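You operate a simulated robot arm through the tools that you are given. There is no shell and no other tool.

You are at the controls of a simulated robot arm. One attempt, no reset.

## Task
Change the gasket under the blind flange for the size marked on the test flange.
Fine: the worn one goes in the scrap bin; set the blind back on; leave the other gaskets, the bolts and the test lever.

Only the result counts: the job must be done as asked and must still hold three seconds after the hand-in. Knocking over, shifting, dropping, spilling or breaking anything else fails it.

## Robot
A 7-joint arm with a two-finger parallel gripper, fixed in place. Base frame: the origin is on the floor under the middle of its stand, x ahead of it, y to its left, z up; the work surface is at about z = 850. Units: mm, degrees, N and s.
It reaches about 1479 mm from its shoulder. Its first joint turns from -166.0 to 166.0 degrees. Payload 4.4 kg.
The TCP is the grasp point between the finger pads, 23 mm short of the fingertips. In the tool frame z runs along the fingers and y along their closing line. Largest opening 94 mm; finger width 38, thickness 10; the body of the gripper, 54 by 96 mm, starts 39 mm behind the TCP.
Orientation is that of the tool frame in the base frame, as a unit quaternion [w, x, y, z]. With the fingers straight down and closing along the base's y, the tool's x points along the base's -x, its y along +y and its z along -z.

## Interface
- The arm moves only by the tool servo_tool. Its argument "deltas" is a list of rows, each an object of numbers (a shift or turn left out is 0, a gripper value left out holds the last): "tx", "ty", "tz": the shift along the base's x, y, z in mm; "ax", "ay", "az": the turn, a rotation vector about the base's x, y, z in degrees; "jaw": the finger opening in mm, from 0 to 94. In form: [{"tx": .., "ty": .., "tz": .., "ax": .., "ay": .., "az": .., "jaw": ..}, ...]. A call has 1 to 20 rows; each row shifts and turns the commanded pose from where the row before left it. Rows are played at 5 a second. More than 50 mm and 8.6 degrees between two rows, or a gripper value outside its range, and nothing of the call is played. Where a pose cannot be reached the arm comes as near as it can. A force on the tool above 40 N (or 10 N above the force at the start of the call, whichever is more), or a blocked arm, ends the call early, and 0.2 s more pass. The fingers move at their own pace (about 72 mm/s each) and stop on an object; they squeeze with about 36 N. The grip force told is the motor's: it shows also when the fingers shut on nothing. Time passes only in rows, and 0.2 s behind the last, so rows that do not move let the fingers close. The reply holds the time, the measured pose of the TCP, the force on the tool along the base axes, the opening and the grip force, in the units named above and with some noise, with the torque about the TCP (base axes, N m) and any sound that the robot's microphone picked up.
- Cameras (640 x 400 px; columns grow to the right, rows downward): "scene" is fixed at [409.9, -492.9, 1704]; the picture's right is [0.93, -0.37, 0.00], its down [-0.19, -0.48, -0.86] and it looks along [0.32, 0.79, -0.52] (base axes); focal length 363 px, centre (320, 200). "wrist" rides on the gripper at [86, 16, -74] in the tool frame; the picture's right is [-0.18, 0.98, 0.00], its down [-0.58, -0.11, -0.81] and it looks along [-0.79, -0.15, 0.59] (tool axes); focal length 243 px, centre (320, 200). There is no depth. A picture from a camera that has moved, and an enlarged one, comes with that camera's place and axes in the base frame and with its lens. The place of the scene camera against the robot may be out by one fixed shift of up to 25 mm in any direction.
- capture(camera): a new picture of that camera. It takes no simulated time.
- zoom(camera, box): a new picture of the part [left, top, right, bottom] of that camera's present view, enlarged. It takes no simulated time.
- job_done(): hands the job in; it is judged then, once.

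Places have to be worked out from the pictures, the camera data and where the tool is seen. Open the gripper and draw the arm clear of the work before you hand the job in, unless the task says otherwise.

The tools are called after "Emit:" as a command line: name --argument value ..., lists and objects as JSON in quotes. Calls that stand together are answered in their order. servo_tool: Moves the arm, as the interface text tells. Its arguments: {"type":"object","properties":{"deltas":{"type":"array","items":{"type":"object","properties":{"tx":{"type":"number"},"ty":{"type":"number"},"tz":{"type":"number"},"ax":{"type":"number"},"ay":{"type":"number"},"az":{"type":"number"},"jaw":{"type":"number"}}}}},"required":["deltas"]} The other tools are called the same way: capture (camera) takes a picture; zoom (camera, box) takes an enlarged picture of a part of a camera's view; job_done () hands the job in.

At the start:

```text
time: 0.0
tool_pos: [547.6, 501.0, 1370.5]
tool_rot: [0.0, 0.0, 1.0, 0.0]
force: [-0.4, 0.5, -0.5]
ft_torque: [-0.02, -0.01, 0.0]
opening: 94.1
gripper_force: 0.1
```

scene: 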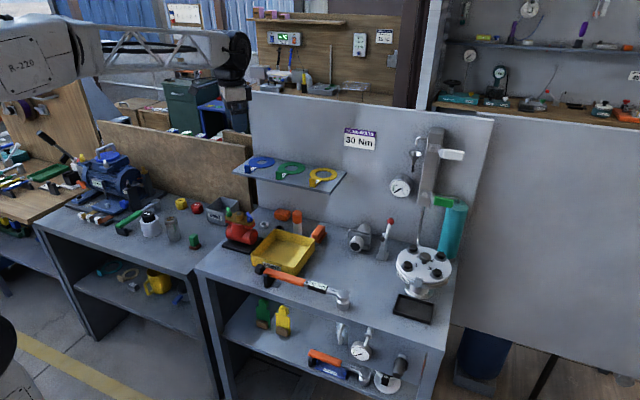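
wrist: 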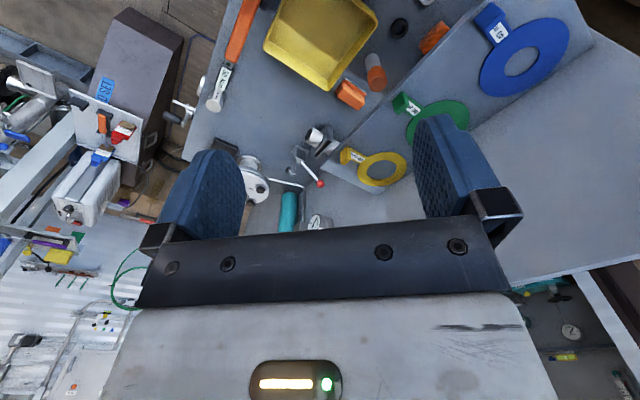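

I start by enlarging the scene views of the flange area, the gasket shelf and the benches to identify everything.

Emit:
zoom --camera "scene" --box '[340, 120, 500, 330]'

Emit:
zoom --camera "scene" --box '[220, 120, 380, 220]'

Emit:
zoom --camera "scene" --box '[200, 190, 360, 310]'

Emit:
zoom --camera "scene" --box '[380, 220, 470, 330]'

```text
1.90 times, centred on (420, 225) of scene
camera zoom: at [409.9, -492.9, 1704.0], right [0.93, -0.37, 0.0], down [-0.19, -0.48, -0.86], along [0.32, 0.79, -0.52], focal length 691 px, centre (130, 152)
```

zoom: 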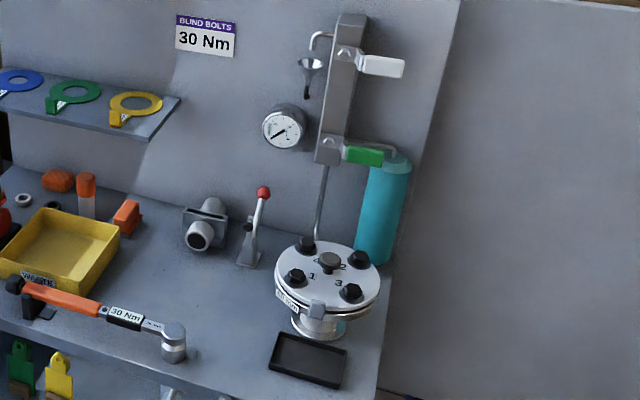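

```text
4.00 times, centred on (300, 170) of scene
camera zoom: at [409.9, -492.9, 1704.0], right [0.93, -0.37, 0.0], down [-0.19, -0.48, -0.86], along [0.32, 0.79, -0.52], focal length 1452 px, centre (400, 320)
```

zoom: 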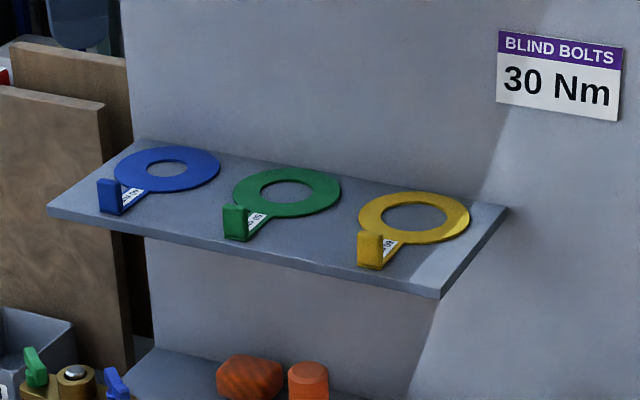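

```text
3.33 times, centred on (280, 250) of scene
camera zoom: at [409.9, -492.9, 1704.0], right [0.93, -0.37, 0.0], down [-0.19, -0.48, -0.86], along [0.32, 0.79, -0.52], focal length 1210 px, centre (453, 33)
```

zoom: 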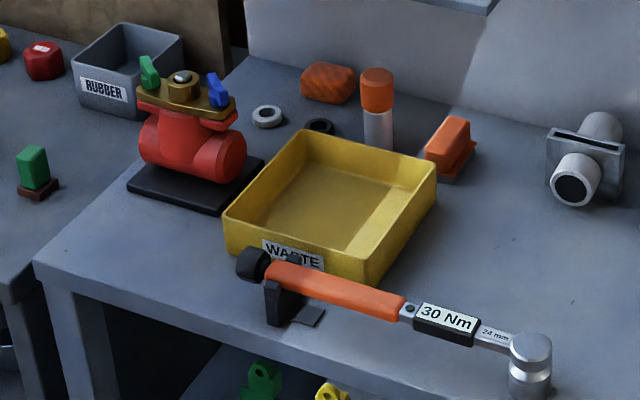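

```text
3.64 times, centred on (425, 275) of scene
camera zoom: at [409.9, -492.9, 1704.0], right [0.93, -0.37, 0.0], down [-0.19, -0.48, -0.86], along [0.32, 0.79, -0.52], focal length 1320 px, centre (-62, -73)
```

zoom: 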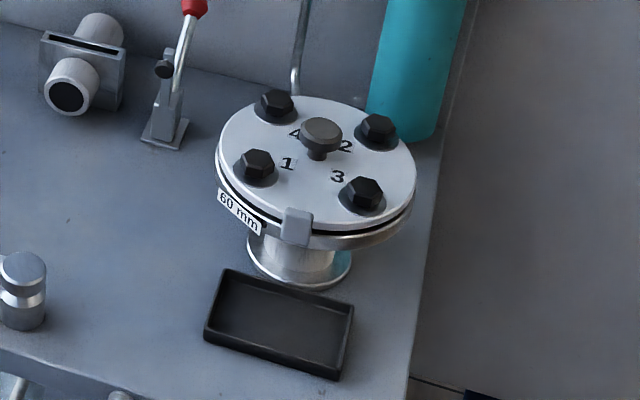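

The blind flange with a "60 mm"-looking label and a grey tab (probably the worn gasket's handle) is at right; three tabbed gaskets are on the shelf. I zoom in further on labels to be certain.

Emit:
zoom --camera "scene" --box '[395, 235, 455, 295]'

Emit:
zoom --camera "scene" --box '[240, 150, 290, 185]'

Emit:
zoom --camera "scene" --box '[270, 155, 345, 195]'

Emit:
zoom --camera "scene" --box '[245, 225, 315, 285]'

Emit:
zoom --camera "scene" --box '[160, 190, 250, 260]'

Emit:
zoom --camera "scene" --box '[40, 150, 240, 310]'

Emit:
zoom --camera "scene" --box '[230, 280, 430, 400]'

```text
6.67 times, centred on (425, 265) of scene
camera zoom: at [409.9, -492.9, 1704.0], right [0.93, -0.37, 0.0], down [-0.19, -0.48, -0.86], along [0.32, 0.79, -0.52], focal length 2420 px, centre (-380, -233)
```

zoom: 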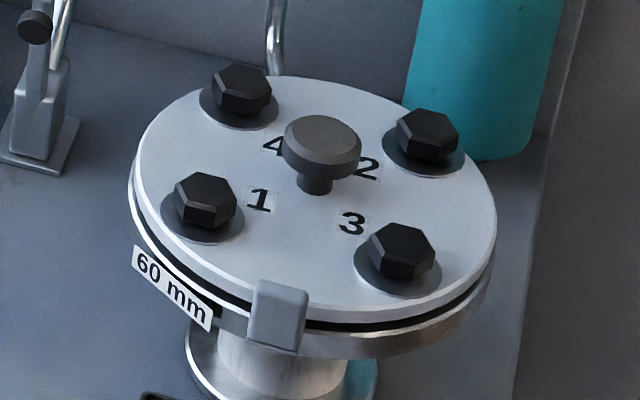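

```text
11.43 times, centred on (265, 168) of scene
camera zoom: at [409.9, -492.9, 1704.0], right [0.93, -0.37, 0.0], down [-0.19, -0.48, -0.86], along [0.32, 0.79, -0.52], focal length 4148 px, centre (949, 571)
```

zoom: 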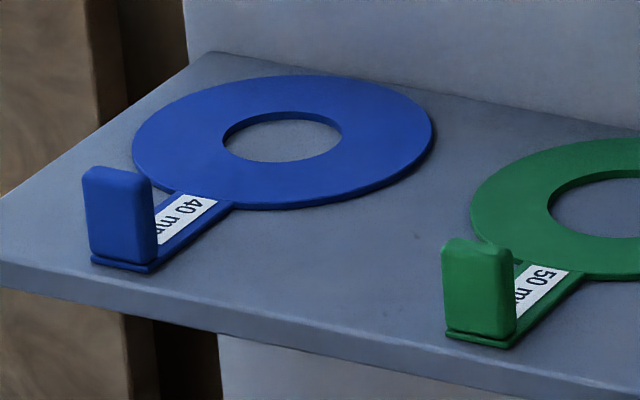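

```text
8.53 times, centred on (308, 175) of scene
camera zoom: at [409.9, -492.9, 1704.0], right [0.93, -0.37, 0.0], down [-0.19, -0.48, -0.86], along [0.32, 0.79, -0.52], focal length 3097 px, centre (427, 413)
```

zoom: 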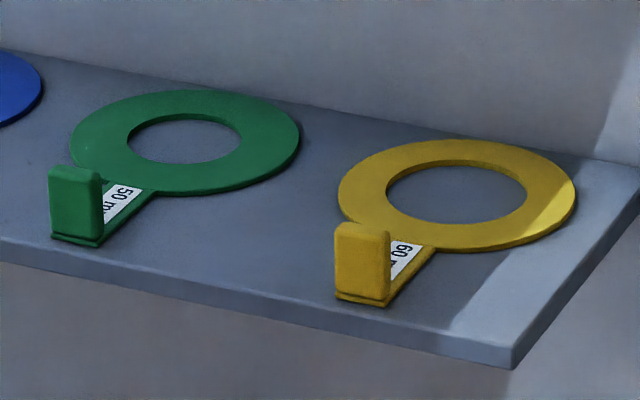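

```text
6.67 times, centred on (280, 255) of scene
camera zoom: at [409.9, -492.9, 1704.0], right [0.93, -0.37, 0.0], down [-0.19, -0.48, -0.86], along [0.32, 0.79, -0.52], focal length 2420 px, centre (587, -167)
```

zoom: 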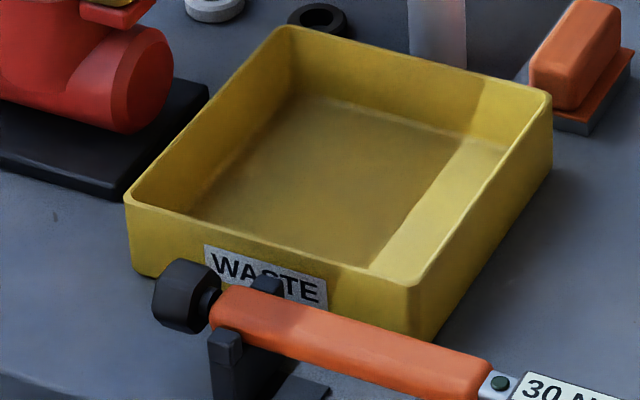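

```text
5.71 times, centred on (205, 225) of scene
camera zoom: at [409.9, -492.9, 1704.0], right [0.93, -0.37, 0.0], down [-0.19, -0.48, -0.86], along [0.32, 0.79, -0.52], focal length 2074 px, centre (977, 57)
```

zoom: 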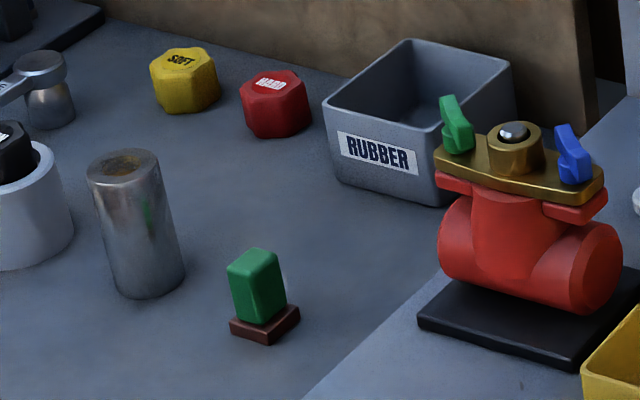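

```text
2.50 times, centred on (140, 230) of scene
camera zoom: at [409.9, -492.9, 1704.0], right [0.93, -0.37, 0.0], down [-0.19, -0.48, -0.86], along [0.32, 0.79, -0.52], focal length 907 px, centre (770, 125)
```

zoom: 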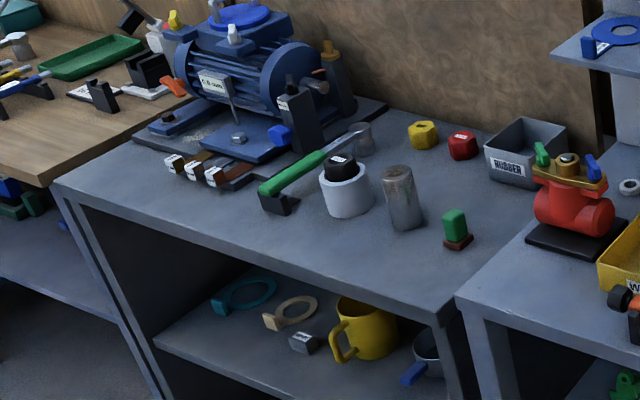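

```text
3.20 times, centred on (330, 340) of scene
camera zoom: at [409.9, -492.9, 1704.0], right [0.93, -0.37, 0.0], down [-0.19, -0.48, -0.86], along [0.32, 0.79, -0.52], focal length 1162 px, centre (288, -248)
```

zoom: 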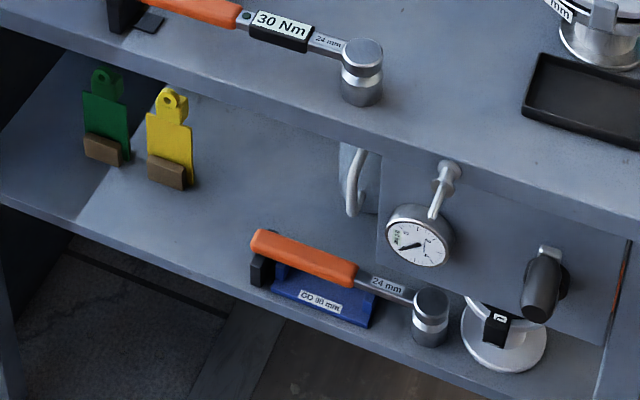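

The flange label reads "60 mm" and the yellow gasket's tab reads "60". I still need to check for any bin labelled "scrap" around the cell before deciding on the yellow "WASTE" tray.

Emit:
zoom --camera "scene" --box '[430, 300, 640, 400]'

Emit:
zoom --camera "scene" --box '[0, 100, 160, 260]'

Emit:
zoom --camera "scene" --box '[100, 0, 440, 140]'

Emit:
zoom --camera "scene" --box '[420, 0, 640, 140]'

Emit:
zoom --camera "wrist" --box '[200, 120, 460, 240]'

Emit:
zoom --camera "wrist" --box '[180, 0, 500, 180]'

```text
3.05 times, centred on (535, 350) of scene
camera zoom: at [409.9, -492.9, 1704.0], right [0.93, -0.37, 0.0], down [-0.19, -0.48, -0.86], along [0.32, 0.79, -0.52], focal length 1106 px, centre (-335, -257)
```

zoom: 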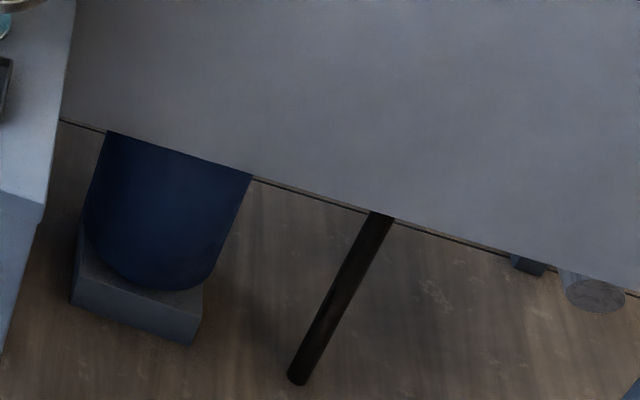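

```text
2.50 times, centred on (80, 180) of scene
camera zoom: at [409.9, -492.9, 1704.0], right [0.93, -0.37, 0.0], down [-0.19, -0.48, -0.86], along [0.32, 0.79, -0.52], focal length 907 px, centre (920, 250)
```

zoom: 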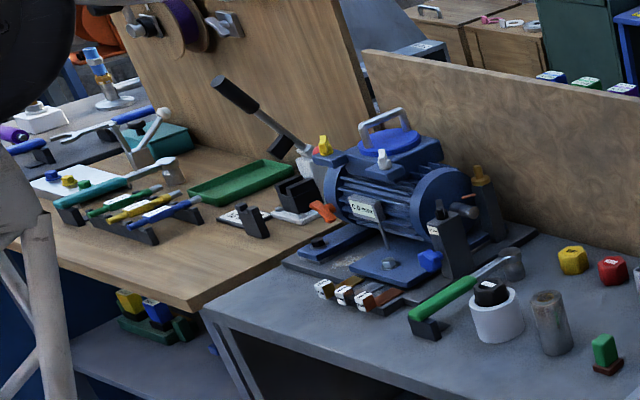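

```text
1.88 times, centred on (270, 70) of scene
camera zoom: at [409.9, -492.9, 1704.0], right [0.93, -0.37, 0.0], down [-0.19, -0.48, -0.86], along [0.32, 0.79, -0.52], focal length 683 px, centre (414, 445)
```

zoom: 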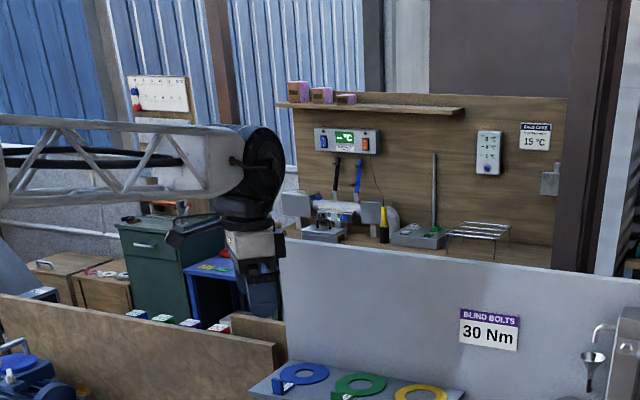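

```text
2.86 times, centred on (530, 70) of scene
camera zoom: at [409.9, -492.9, 1704.0], right [0.93, -0.37, 0.0], down [-0.19, -0.48, -0.86], along [0.32, 0.79, -0.52], focal length 1037 px, centre (-280, 571)
```

zoom: 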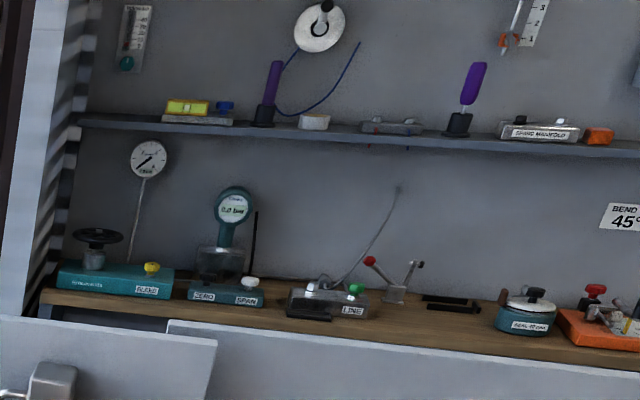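

```text
2.46 times, centred on (330, 180) of wrist
camera zoom: at [461.7, 517.2, 1444.2], right [0.18, 0.98, 0.0], down [0.58, -0.11, 0.81], along [0.79, -0.15, -0.59], focal length 597 px, centre (295, 249)
```

zoom: 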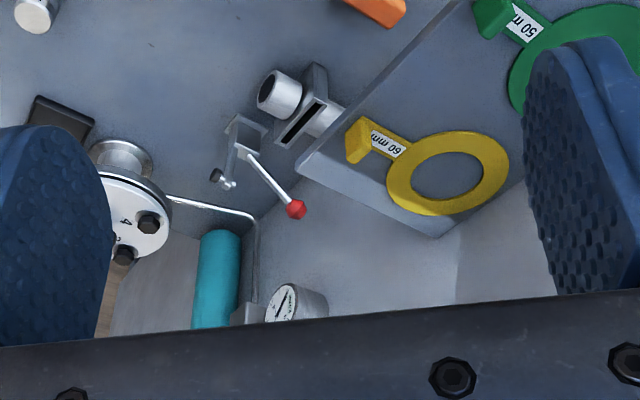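

```text
2.00 times, centred on (340, 90) of wrist
camera zoom: at [461.7, 517.2, 1444.2], right [0.18, 0.98, 0.0], down [0.58, -0.11, 0.81], along [0.79, -0.15, -0.59], focal length 485 px, centre (280, 420)
```

zoom: 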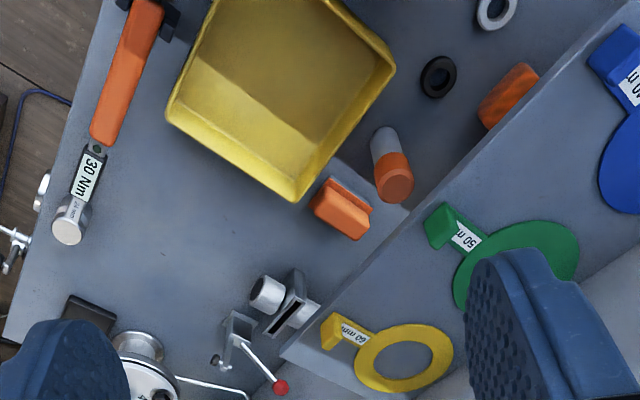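

The bin is the yellow "WASTE" tray (only scrap/waste container), the right spare is the yellow 60 mm gasket. I estimate the flange at about (1020, 172) with the bench turned 45°; I move to a viewpoint in front of and above the flange with the tool yawed 45° to survey it.

Emit:
servo_tool --deltas '[{"tx": 16.25, "ty": -29.75, "tz": -12, "az": 2.8125}, {"tx": 16.25, "ty": -29.75, "tz": -12, "az": 2.8125}, {"tx": 16.25, "ty": -29.75, "tz": -12, "az": 2.8125}, {"tx": 16.25, "ty": -29.75, "tz": -12, "az": 2.8125}, {"tx": 16.25, "ty": -29.75, "tz": -12, "az": 2.8125}, {"tx": 16.25, "ty": -29.75, "tz": -12, "az": 2.8125}, {"tx": 16.25, "ty": -29.75, "tz": -12, "az": 2.8125}, {"tx": 16.25, "ty": -29.75, "tz": -12, "az": 2.8125}, {"tx": 16.25, "ty": -29.75, "tz": -12, "az": 2.8125}, {"tx": 16.25, "ty": -29.75, "tz": -12, "az": 2.8125}, {"tx": 16.25, "ty": -29.75, "tz": -12, "az": 2.8125}, {"tx": 16.25, "ty": -29.75, "tz": -12, "az": 2.8125}, {"tx": 16.25, "ty": -29.75, "tz": -12, "az": 2.8125}, {"tx": 16.25, "ty": -29.75, "tz": -12, "az": 2.8125}, {"tx": 16.25, "ty": -29.75, "tz": -12, "az": 2.8125}, {"tx": 16.25, "ty": -29.75, "tz": -12, "az": 2.8125}]'

Emit:
capture --camera "wrist"

Emit:
capture --camera "scene"

```text
time: 3.4
tool_pos: [807.8, 23.8, 1179.6]
tool_rot: [0.0, -0.383, 0.924, 0.001]
force: [-0.1, 0.2, -0.8]
ft_torque: [0.03, 0.01, 0.03]
opening: 93.9
gripper_force: 0.0
```

```text
taken
camera wrist: at [735.5, -25.1, 1253.5], right [-0.56, 0.83, 0.0], down [0.49, 0.33, 0.81], along [0.67, 0.46, -0.59], focal length 243 px, centre (320, 200)
```

wrist: 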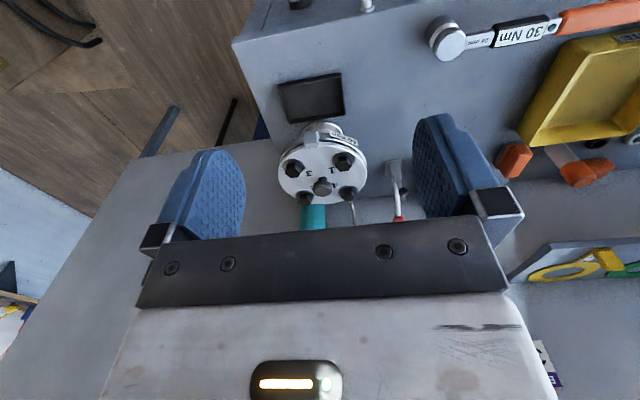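

```text
taken
```

scene: 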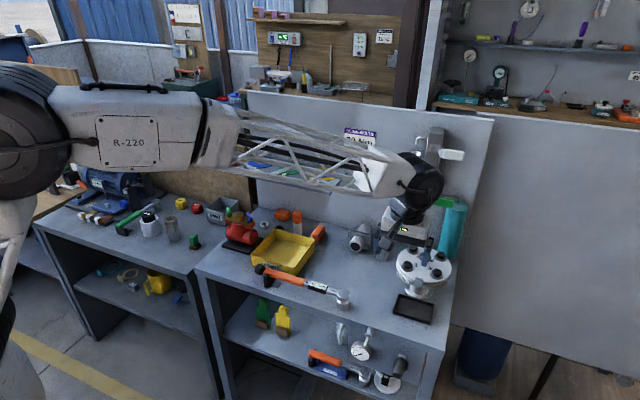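

The arm moved as commanded. I zoom in on the flange in the wrist view to measure its centre, tab and bolts.

Emit:
zoom --camera "wrist" --box '[250, 50, 410, 230]'

Emit:
zoom --camera "wrist" --box '[270, 110, 380, 210]'

```text
2.22 times, centred on (330, 140) of wrist
camera zoom: at [735.5, -25.1, 1253.5], right [-0.56, 0.83, 0.0], down [0.49, 0.33, 0.81], along [0.67, 0.46, -0.59], focal length 539 px, centre (298, 333)
```

zoom: 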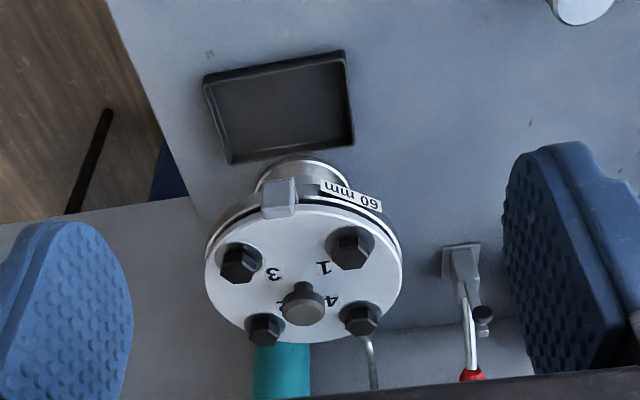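

```text
4.00 times, centred on (325, 160) of wrist
camera zoom: at [735.5, -25.1, 1253.5], right [-0.56, 0.83, 0.0], down [0.49, 0.33, 0.81], along [0.67, 0.46, -0.59], focal length 970 px, centre (300, 360)
```

zoom: 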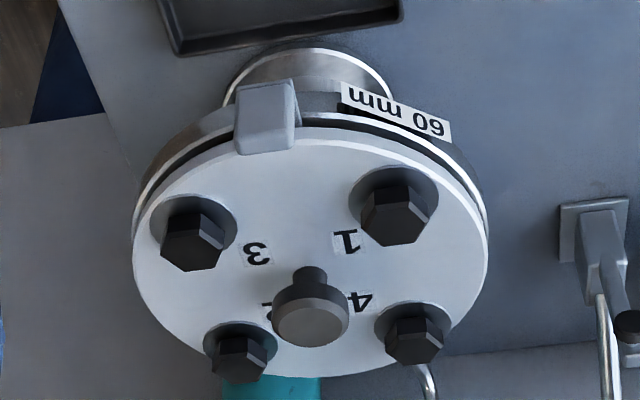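

"60 mm" on the test flange is confirmed, and the grey upright tab belongs to the worn gasket. I now take a lower, tilted view of the flange to see the joint gap, tab height and whether bolt shanks pass into the lower flange.

Emit:
servo_tool --deltas '[{"tx": 8.25, "ty": 1.15, "tz": -26.9, "ax": 2.21, "ay": -2.21}, {"tx": 8.25, "ty": 1.15, "tz": -26.9, "ax": 2.21, "ay": -2.21}, {"tx": 8.25, "ty": 1.15, "tz": -26.9, "ax": 2.21, "ay": -2.21}, {"tx": 8.25, "ty": 1.15, "tz": -26.9, "ax": 2.21, "ay": -2.21}, {"tx": 8.25, "ty": 1.15, "tz": -26.9, "ax": 2.21, "ay": -2.21}, {"tx": 8.25, "ty": 1.15, "tz": -26.9, "ax": 2.21, "ay": -2.21}, {"tx": 8.25, "ty": 1.15, "tz": -26.9, "ax": 2.21, "ay": -2.21}, {"tx": 8.25, "ty": 1.15, "tz": -26.9, "ax": 2.21, "ay": -2.21}]'

Emit:
capture --camera "wrist"

Emit:
zoom --camera "wrist" --box '[240, 100, 400, 220]'

```text
time: 5.2
tool_pos: [875.4, 33.7, 963.6]
tool_rot: [0.201, -0.373, 0.902, 0.083]
force: [0.5, 0.7, 0.7]
ft_torque: [0.02, 0.02, -0.01]
opening: 93.9
gripper_force: 0.0
```

```text
taken
camera wrist: at [786.1, -32.6, 994.5], right [-0.58, 0.81, 0.08], down [0.21, 0.05, 0.98], along [0.79, 0.58, -0.2], focal length 243 px, centre (320, 200)
```

wrist: 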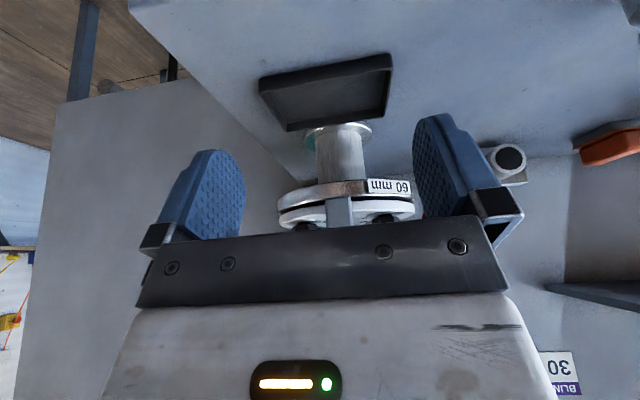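

```text
3.33 times, centred on (320, 160) of wrist
camera zoom: at [786.1, -32.6, 994.5], right [-0.58, 0.81, 0.08], down [0.21, 0.05, 0.98], along [0.79, 0.58, -0.2], focal length 809 px, centre (320, 333)
```

zoom: 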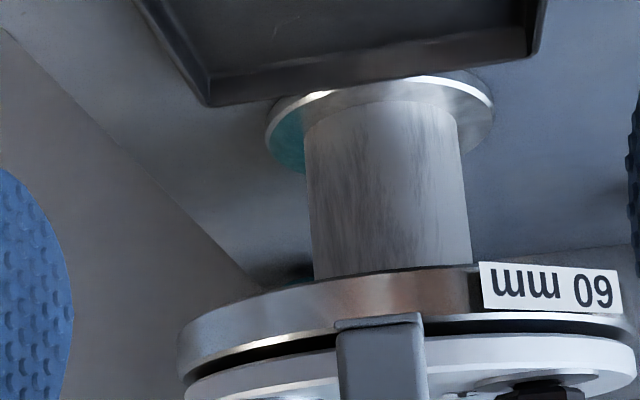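

The lower flange has no bolt shanks emerging beneath it. I raise the view by 70 mm to see the whole joint side-on and triangulate heights.

Emit:
servo_tool --deltas '[{"tz": 35}, {"tz": 35}, {}]'

Emit:
zoom --camera "wrist" --box '[240, 80, 400, 220]'

```text
time: 6.0
tool_pos: [873.3, 35.4, 1032.4]
tool_rot: [0.2, -0.373, 0.902, 0.083]
force: [0.1, 0.1, -0.4]
ft_torque: [0.02, 0.01, 0.03]
opening: 93.8
gripper_force: 0.0
```

```text
2.86 times, centred on (320, 150) of wrist
camera zoom: at [784.6, -31.4, 1062.7], right [-0.58, 0.81, 0.08], down [0.21, 0.05, 0.98], along [0.79, 0.58, -0.2], focal length 693 px, centre (320, 343)
```

zoom: 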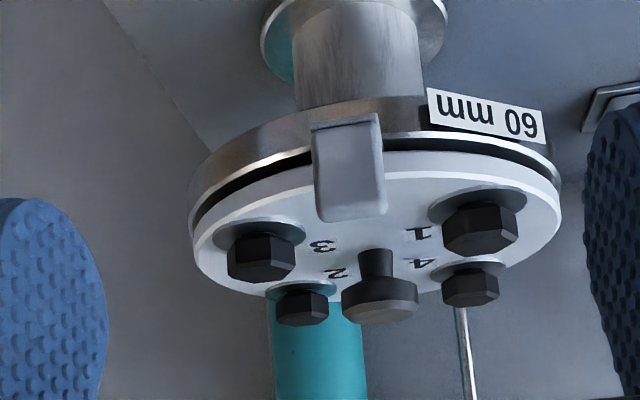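

Triangulating the two views, I get the blind's centre at about (1008, 168), its top at z≈964, the knob head spanning roughly z 978–991, and the worn tab on the robot's side. I untilt the tool and move above the knob, staying at z≈1070, then check alignment.

Emit:
servo_tool --deltas '[{"tz": 20}, {"tz": 20}, {"tx": 16.9, "ty": 16.6, "ax": -2.21, "ay": 2.21}, {"tx": 16.9, "ty": 16.6, "ax": -2.21, "ay": 2.21}, {"tx": 16.9, "ty": 16.6, "ax": -2.21, "ay": 2.21}, {"tx": 16.9, "ty": 16.6, "ax": -2.21, "ay": 2.21}, {"tx": 16.9, "ty": 16.6, "ax": -2.21, "ay": 2.21}, {"tx": 16.9, "ty": 16.6, "ax": -2.21, "ay": 2.21}, {"tx": 16.9, "ty": 16.6, "ax": -2.21, "ay": 2.21}, {"tx": 16.9, "ty": 16.6, "ax": -2.21, "ay": 2.21}, {}]'

Emit:
capture --camera "wrist"

Emit:
zoom --camera "wrist" --box '[240, 20, 400, 180]'

Emit:
capture --camera "scene"

```text
time: 8.4
tool_pos: [1011.8, 164.0, 1072.8]
tool_rot: [0.0, -0.382, 0.924, 0.001]
force: [-0.3, 0.7, -0.6]
ft_torque: [0.01, 0.03, 0.0]
opening: 94.2
gripper_force: 0.0
```

```text
taken
camera wrist: at [937.5, 115.1, 1147.5], right [-0.56, 0.83, 0.0], down [0.49, 0.33, 0.81], along [0.67, 0.45, -0.59], focal length 243 px, centre (320, 200)
```

wrist: 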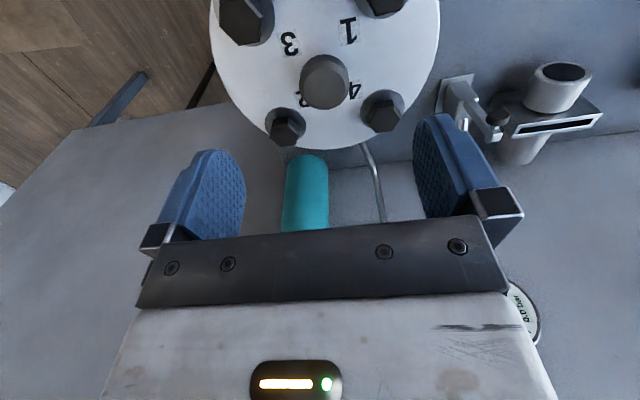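

```text
2.50 times, centred on (320, 100) of wrist
camera zoom: at [937.5, 115.1, 1147.5], right [-0.56, 0.83, 0.0], down [0.49, 0.33, 0.81], along [0.67, 0.45, -0.59], focal length 606 px, centre (320, 450)
```

zoom: 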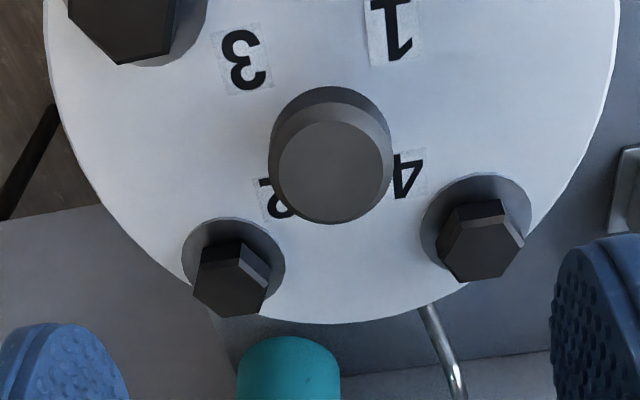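

```text
taken
```

scene: 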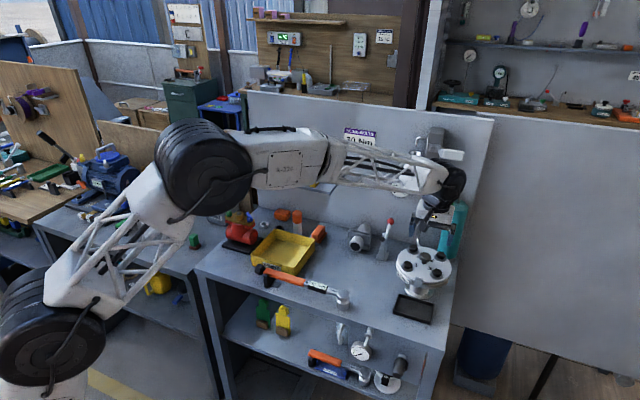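

The knob is nearly under the tool: I compute its centre at about (1007, 168), top near z 991. I read the pose again at rest before correcting, since the measured pose differs by ~2–3 mm from the commanded one.

Emit:
servo_tool --deltas '[{"jaw": 60}, {}, {}]'

Emit:
zoom --camera "wrist" --box '[240, 20, 400, 180]'

```text
time: 9.2
tool_pos: [1009.9, 164.4, 1074.2]
tool_rot: [0.0, -0.383, 0.924, 0.0]
force: [-0.2, 0.6, 0.6]
ft_torque: [0.0, 0.02, 0.01]
opening: 60.1
gripper_force: 0.1
```

```text
2.50 times, centred on (320, 100) of wrist
camera zoom: at [937.3, 114.6, 1147.6], right [-0.56, 0.83, 0.0], down [0.49, 0.33, 0.81], along [0.67, 0.45, -0.59], focal length 606 px, centre (320, 450)
```

zoom: 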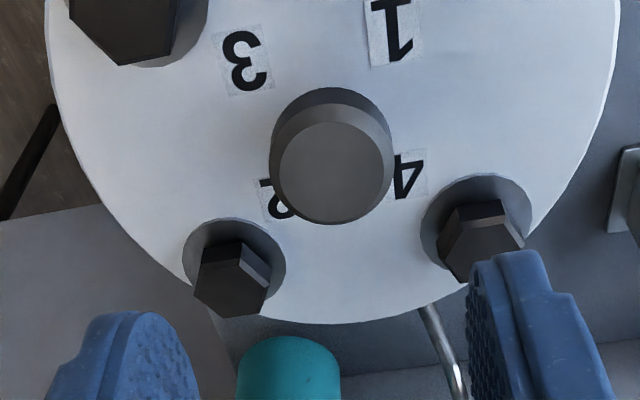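

At rest the actual TCP is ≈(1009.7, 164.6), so the knob is ~4 mm off toward the left side. I correct laterally and descend to z≈1020, just above the knob, then look again.

Emit:
servo_tool --deltas '[{"tx": -2.5, "ty": 3.2, "tz": -13}, {"tz": -20}, {"tz": -20}, {}, {}]'

Emit:
zoom --camera "wrist" --box '[240, 60, 400, 220]'

Emit:
zoom --camera "scene" --box '[370, 180, 490, 310]'

```text
time: 10.4
tool_pos: [1007.8, 168.2, 1017.7]
tool_rot: [0.0, -0.382, 0.924, 0.0]
force: [-0.4, -0.4, -0.4]
ft_torque: [-0.01, 0.03, -0.03]
opening: 60.1
gripper_force: 0.0
```

```text
2.50 times, centred on (320, 140) of wrist
camera zoom: at [935.1, 118.8, 1092.7], right [-0.56, 0.83, 0.0], down [0.49, 0.33, 0.81], along [0.67, 0.46, -0.59], focal length 606 px, centre (320, 350)
```

zoom: 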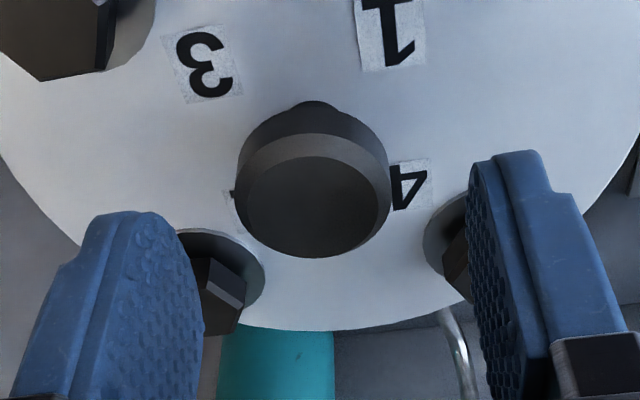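

```text
3.08 times, centred on (430, 245) of scene
camera zoom: at [409.9, -492.9, 1704.0], right [0.93, -0.37, 0.0], down [-0.19, -0.48, -0.86], along [0.32, 0.79, -0.52], focal length 1117 px, centre (-18, 62)
```

zoom: 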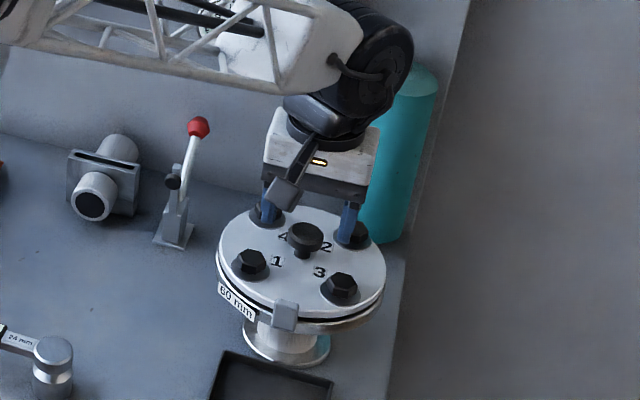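

Second triangulation puts the knob top at z≈990.7, 1 mm off the tool axis. I trim that, lower to TCP z≈993 (tips ≈970, just above the blind plate), and close on the knob head.

Emit:
servo_tool --deltas '[{"tx": 0.3, "ty": -1.1, "tz": -10}, {"tz": -10}, {"tz": -5.5}, {}, {}]'

Emit:
capture --camera "wrist"

Emit:
zoom --camera "scene" --box '[390, 210, 460, 290]'

```text
time: 11.6
tool_pos: [1005.3, 167.6, 994.9]
tool_rot: [0.0, -0.383, 0.924, 0.0]
force: [0.1, 0.3, -0.3]
ft_torque: [0.02, -0.02, 0.01]
opening: 60.1
gripper_force: 0.0
```

```text
taken
camera wrist: at [932.6, 118.7, 1068.7], right [-0.56, 0.83, 0.0], down [0.49, 0.33, 0.81], along [0.67, 0.45, -0.59], focal length 243 px, centre (320, 200)
```

wrist: 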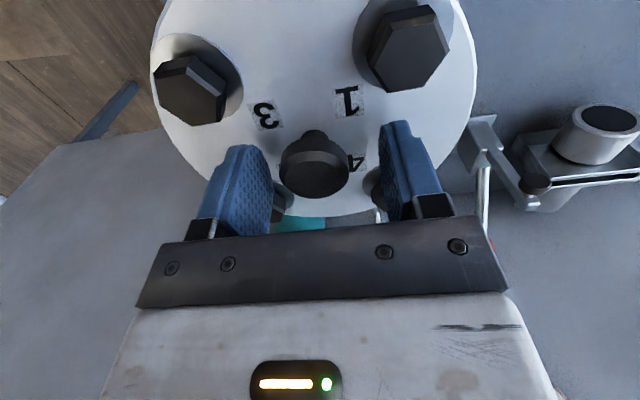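

```text
5.00 times, centred on (425, 250) of scene
camera zoom: at [409.9, -492.9, 1704.0], right [0.93, -0.37, 0.0], down [-0.19, -0.48, -0.86], along [0.32, 0.79, -0.52], focal length 1815 px, centre (-205, -50)
```

zoom: 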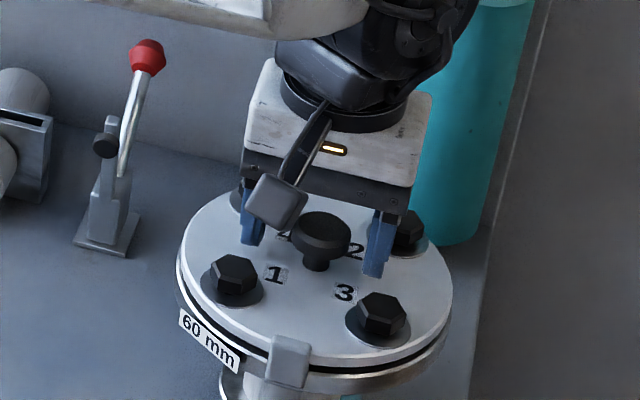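

The image shows the knob ~2 mm toward the left finger relative to the tool axis. I trim that, lower 2 mm and close on the knob.

Emit:
servo_tool --deltas '[{"tx": 0.8, "ty": -1.9, "tz": -2}, {}, {"jaw": 45}, {"jaw": 38}, {"jaw": 30}, {"jaw": 15}, {}, {}]'

Emit:
capture --camera "wrist"

Emit:
zoom --camera "scene" --box '[390, 210, 460, 290]'

```text
time: 13.4
tool_pos: [1006.4, 165.3, 992.6]
tool_rot: [0.0, -0.382, 0.924, 0.0]
force: [18.3, -15.4, -0.7]
ft_torque: [0.1, -0.12, -0.01]
opening: 33.6
gripper_force: 36.3
```

```text
taken
camera wrist: at [934.6, 116.6, 1066.3], right [-0.56, 0.83, 0.0], down [0.49, 0.33, 0.81], along [0.67, 0.45, -0.59], focal length 243 px, centre (320, 200)
```

wrist: 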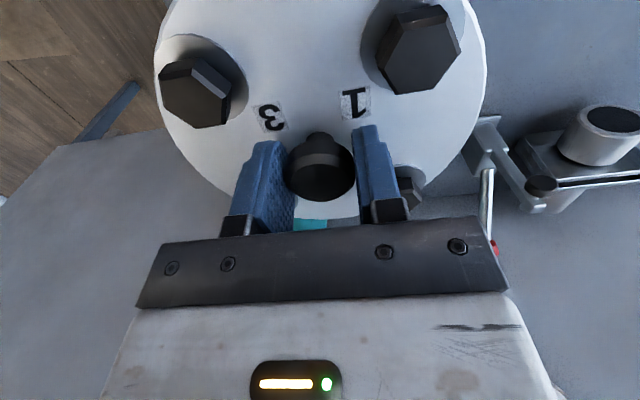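

```text
5.00 times, centred on (425, 250) of scene
camera zoom: at [409.9, -492.9, 1704.0], right [0.93, -0.37, 0.0], down [-0.19, -0.48, -0.86], along [0.32, 0.79, -0.52], focal length 1815 px, centre (-205, -50)
```

zoom: 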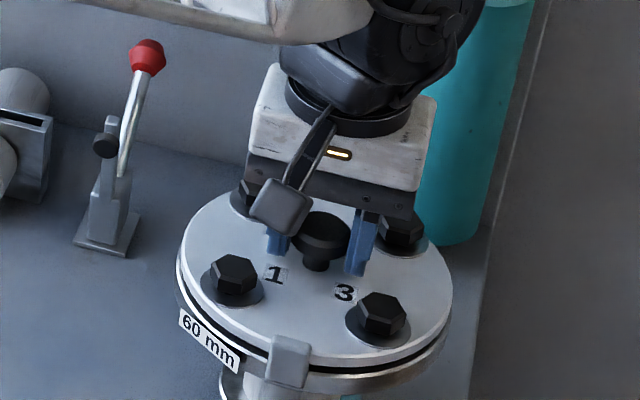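

The jaws hold the knob (33.6 mm, 36 N) but there's a ~24 N side force, so the tool is slightly off-centre relative to the constrained blind. I relieve it with a small sideways step and watch the force.

Emit:
servo_tool --deltas '[{"tx": 0.5, "ty": -0.5}, {}, {}]'

```text
time: 14.2
tool_pos: [1007.9, 165.2, 991.3]
tool_rot: [0.0, -0.383, 0.924, 0.0]
force: [9.5, -17.9, -0.4]
ft_torque: [-0.09, -0.29, -0.04]
opening: 33.7
gripper_force: 36.5
```

The side force fell slightly (≈24 → 19 N), so I continue in the same direction in small steps.

Emit:
servo_tool --deltas '[{"tx": 0.5, "ty": -0.5}, {"tx": 0.5, "ty": -0.5}, {}, {}]'

```text
time: 15.2
tool_pos: [1007.9, 165.1, 991.2]
tool_rot: [0.0, -0.383, 0.924, 0.001]
force: [-25.4, 22.6, 0.8]
ft_torque: [0.28, -0.03, 0.05]
opening: 33.7
gripper_force: 35.8
```

The force overshot to −34 N, i.e. about 38 N/mm; I step back 0.85 mm to neutral.

Emit:
servo_tool --deltas '[{"tx": -0.6, "ty": 0.6}, {}, {}]'

```text
time: 15.8
tool_pos: [1007.9, 165.2, 991.4]
tool_rot: [-0.001, -0.383, 0.924, 0.001]
force: [-8.7, 4.9, 5.3]
ft_torque: [-0.05, -0.14, -0.04]
opening: 33.7
gripper_force: 35.6
stopped in row 3: the force on the tool passed its limit at 45 N (the readings are from after the stop); the commanded pose is now the measured one
```

The force limit reset the commanded pose to the measured one, which left the tool nearly force-free. Now I try a small careful lift of 4 mm and check whether the blind comes free.

Emit:
servo_tool --deltas '[{"tz": 2}, {"tz": 2}, {}]'

Emit:
zoom --camera "scene" --box '[390, 210, 460, 290]'

```text
time: 16.6
tool_pos: [1007.4, 165.4, 996.3]
tool_rot: [0.0, -0.383, 0.924, 0.0]
force: [0.1, 0.2, -7.1]
ft_torque: [0.02, 0.0, 0.01]
opening: 33.6
gripper_force: 35.7
```

```text
5.00 times, centred on (425, 250) of scene
camera zoom: at [409.9, -492.9, 1704.0], right [0.93, -0.37, 0.0], down [-0.19, -0.48, -0.86], along [0.32, 0.79, -0.52], focal length 1815 px, centre (-205, -50)
```

zoom: 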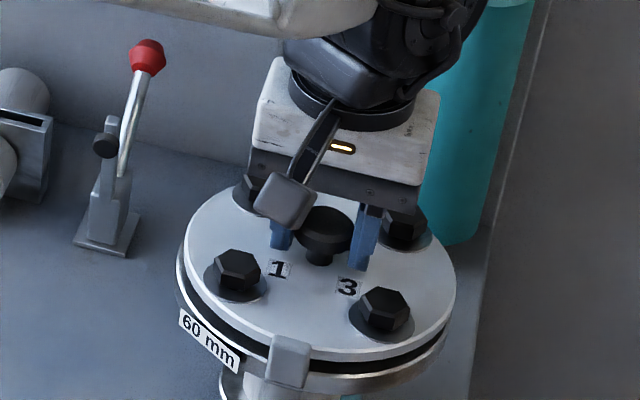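

The blind came free (≈7 N load, bolts ride with it). I lift it another ~50 mm straight up and look underneath.

Emit:
servo_tool --deltas '[{"tz": 10}, {"tz": 15}, {"tz": 15}, {"tz": 15}, {}]'

Emit:
zoom --camera "scene" --box '[390, 200, 460, 300]'

Emit:
capture --camera "wrist"

```text
time: 17.8
tool_pos: [1007.6, 166.7, 1051.3]
tool_rot: [0.001, -0.383, 0.924, 0.0]
force: [0.1, -0.4, 0.2]
ft_torque: [-0.01, -0.02, -0.02]
opening: 14.9
gripper_force: 0.0
```

```text
4.00 times, centred on (425, 250) of scene
camera zoom: at [409.9, -492.9, 1704.0], right [0.93, -0.37, 0.0], down [-0.19, -0.48, -0.86], along [0.32, 0.79, -0.52], focal length 1452 px, centre (-100, 0)
```

zoom: 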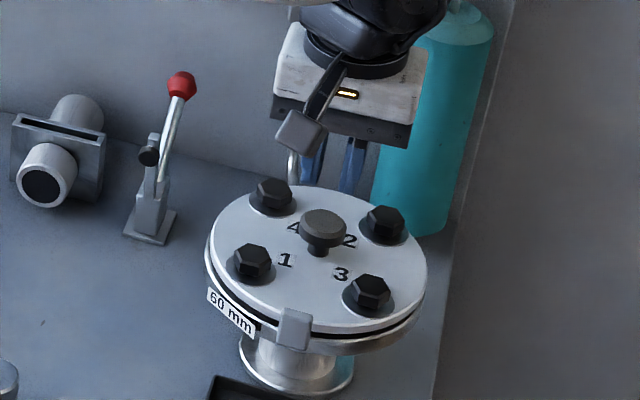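

```text
taken
camera wrist: at [935.1, 117.3, 1125.4], right [-0.56, 0.83, 0.0], down [0.49, 0.33, 0.81], along [0.66, 0.46, -0.59], focal length 243 px, centre (320, 200)
```

wrist: 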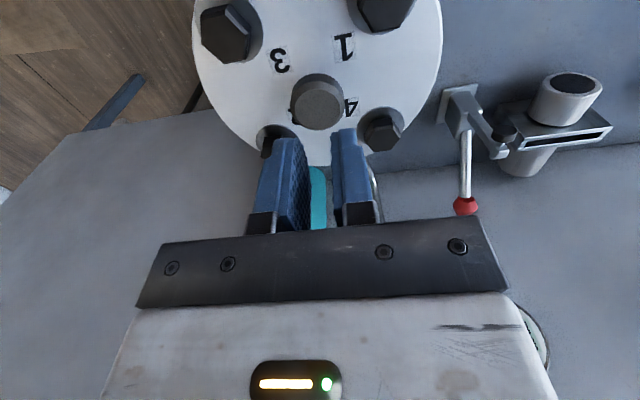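

The knob slipped out of the jaws and the blind settled back on its seat. I zoom in on the knob's shape and the blind's seating to see why.

Emit:
zoom --camera "scene" --box '[405, 235, 445, 265]'

Emit:
zoom --camera "scene" --box '[395, 235, 455, 295]'

Emit:
zoom --camera "wrist" --box '[280, 50, 360, 150]'

```text
13.33 times, centred on (425, 250) of scene
camera zoom: at [409.9, -492.9, 1704.0], right [0.93, -0.37, 0.0], down [-0.19, -0.48, -0.86], along [0.32, 0.79, -0.52], focal length 4840 px, centre (-1080, -467)
```

zoom: 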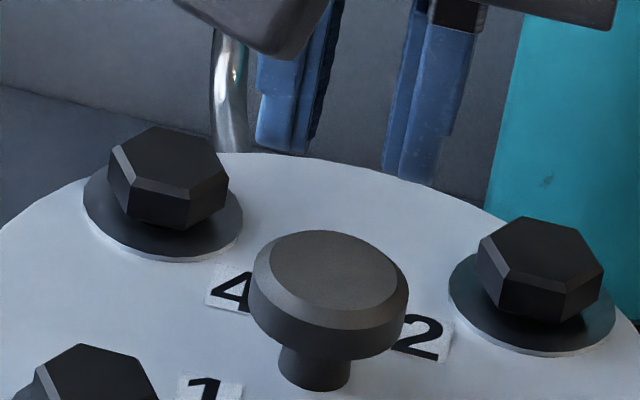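

```text
6.67 times, centred on (425, 265) of scene
camera zoom: at [409.9, -492.9, 1704.0], right [0.93, -0.37, 0.0], down [-0.19, -0.48, -0.86], along [0.32, 0.79, -0.52], focal length 2420 px, centre (-380, -233)
```

zoom: 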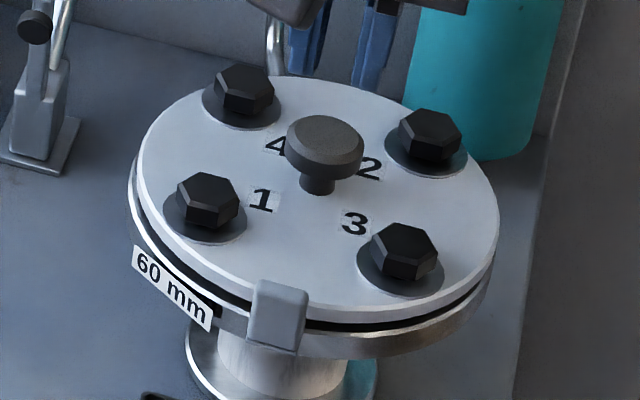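

```text
4.00 times, centred on (320, 100) of wrist
camera zoom: at [935.1, 117.3, 1125.4], right [-0.56, 0.83, 0.0], down [0.49, 0.33, 0.81], along [0.66, 0.46, -0.59], focal length 970 px, centre (320, 600)
```

zoom: 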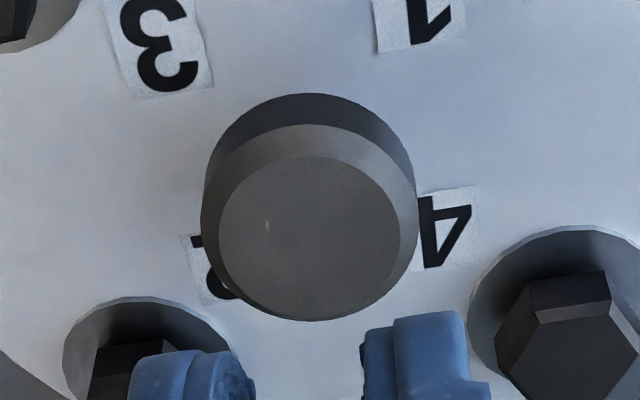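

The blind is reseated (shifted only ~1 mm in its clearance); the knob has a short cylindrical rim below a chamfer. I open up, realign on the knob (about +1.7 mm sideways) and descend again to check before regripping more carefully.

Emit:
servo_tool --deltas '[{"jaw": 60}, {"tx": 1.8, "ty": -0.6, "tz": -16}, {"tz": -16}, {}, {}]'

Emit:
zoom --camera "wrist" --box '[270, 110, 370, 210]'

```text
time: 19.0
tool_pos: [1010.6, 165.0, 1020.5]
tool_rot: [0.0, -0.383, 0.924, 0.0]
force: [-1.3, 0.4, -0.2]
ft_torque: [0.0, 0.01, -0.05]
opening: 59.9
gripper_force: 0.0
```

```text
4.00 times, centred on (320, 160) of wrist
camera zoom: at [937.6, 115.6, 1095.0], right [-0.56, 0.83, 0.0], down [0.49, 0.33, 0.81], along [0.66, 0.46, -0.59], focal length 970 px, centre (320, 360)
```

zoom: 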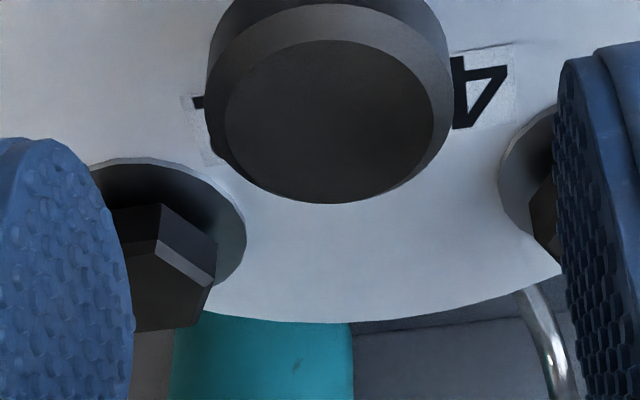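

The knob is now 1.3 mm to the other side; I correct and lower to grip height, then check the centring once more before closing.

Emit:
servo_tool --deltas '[{"tx": -0.9, "ty": 0.9, "tz": -9}, {"tz": -10}, {"tz": -9}, {}, {}, {}]'

Emit:
zoom --camera "wrist" --box '[260, 110, 380, 230]'

```text
time: 20.4
tool_pos: [1009.6, 167.6, 992.1]
tool_rot: [0.0, -0.383, 0.924, 0.001]
force: [-0.2, -0.1, -0.8]
ft_torque: [0.01, -0.03, -0.02]
opening: 59.9
gripper_force: 0.1
```

```text
3.33 times, centred on (320, 170) of wrist
camera zoom: at [937.4, 117.5, 1065.9], right [-0.56, 0.83, 0.0], down [0.49, 0.33, 0.81], along [0.66, 0.46, -0.59], focal length 809 px, centre (320, 300)
```

zoom: 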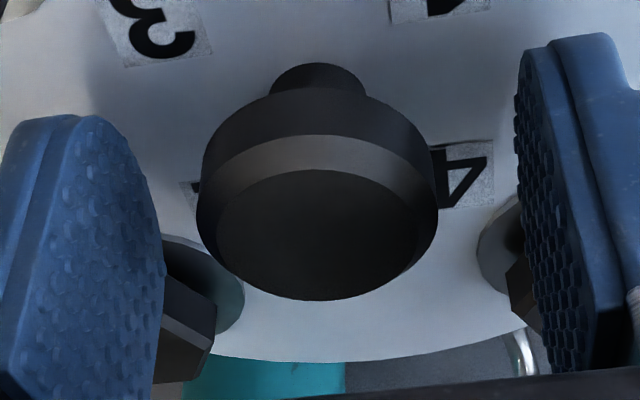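

The knob is now centred within ~0.7 mm. I lower 1 mm and close gently.

Emit:
servo_tool --deltas '[{"tz": -1}, {}, {"jaw": 45}, {"jaw": 38}, {"jaw": 34}, {"jaw": 10}, {}]'

```text
time: 22.0
tool_pos: [1009.4, 166.8, 990.9]
tool_rot: [-0.001, -0.383, 0.924, 0.001]
force: [-1.9, -0.5, -0.3]
ft_torque: [-0.12, -0.11, -0.01]
opening: 33.5
gripper_force: 35.7
```

Centred with almost no side load. I lift slowly, 1 mm per row for 5 mm, then check force and picture.

Emit:
servo_tool --deltas '[{"tz": 1}, {"tz": 1}, {"tz": 1}, {"tz": 1}, {"tz": 1}, {}, {}]'

Emit:
zoom --camera "scene" --box '[395, 235, 455, 295]'

Emit:
zoom --camera "wrist" --box '[260, 110, 380, 230]'

```text
time: 23.6
tool_pos: [1009.4, 166.9, 995.3]
tool_rot: [0.0, -0.382, 0.924, 0.001]
force: [0.5, 0.0, -8.4]
ft_torque: [0.02, 0.01, 0.02]
opening: 33.6
gripper_force: 35.9
```

```text
6.67 times, centred on (425, 265) of scene
camera zoom: at [409.9, -492.9, 1704.0], right [0.93, -0.37, 0.0], down [-0.19, -0.48, -0.86], along [0.32, 0.79, -0.52], focal length 2420 px, centre (-380, -233)
```

zoom: 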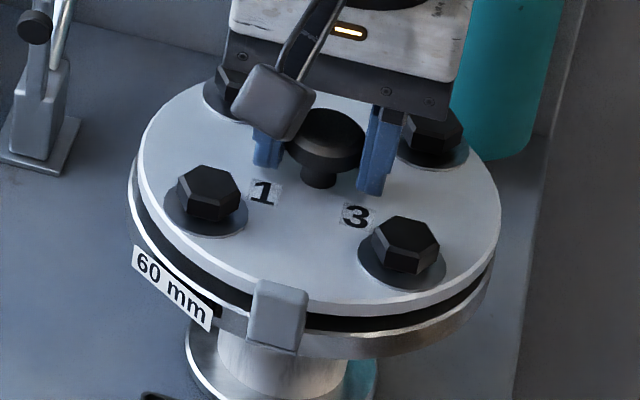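

```text
3.33 times, centred on (320, 170) of wrist
camera zoom: at [936.6, 116.7, 1069.4], right [-0.56, 0.83, 0.0], down [0.49, 0.33, 0.81], along [0.66, 0.46, -0.59], focal length 809 px, centre (320, 300)
```

zoom: 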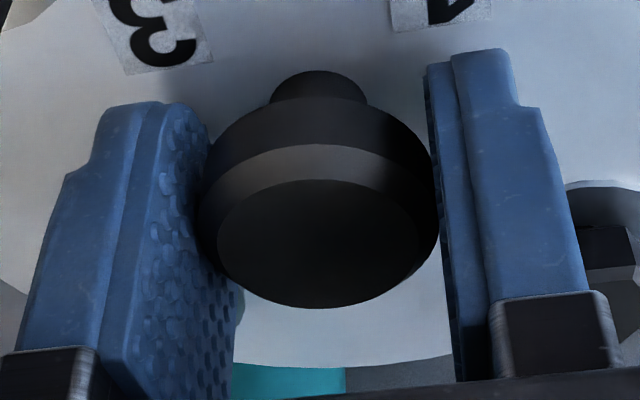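

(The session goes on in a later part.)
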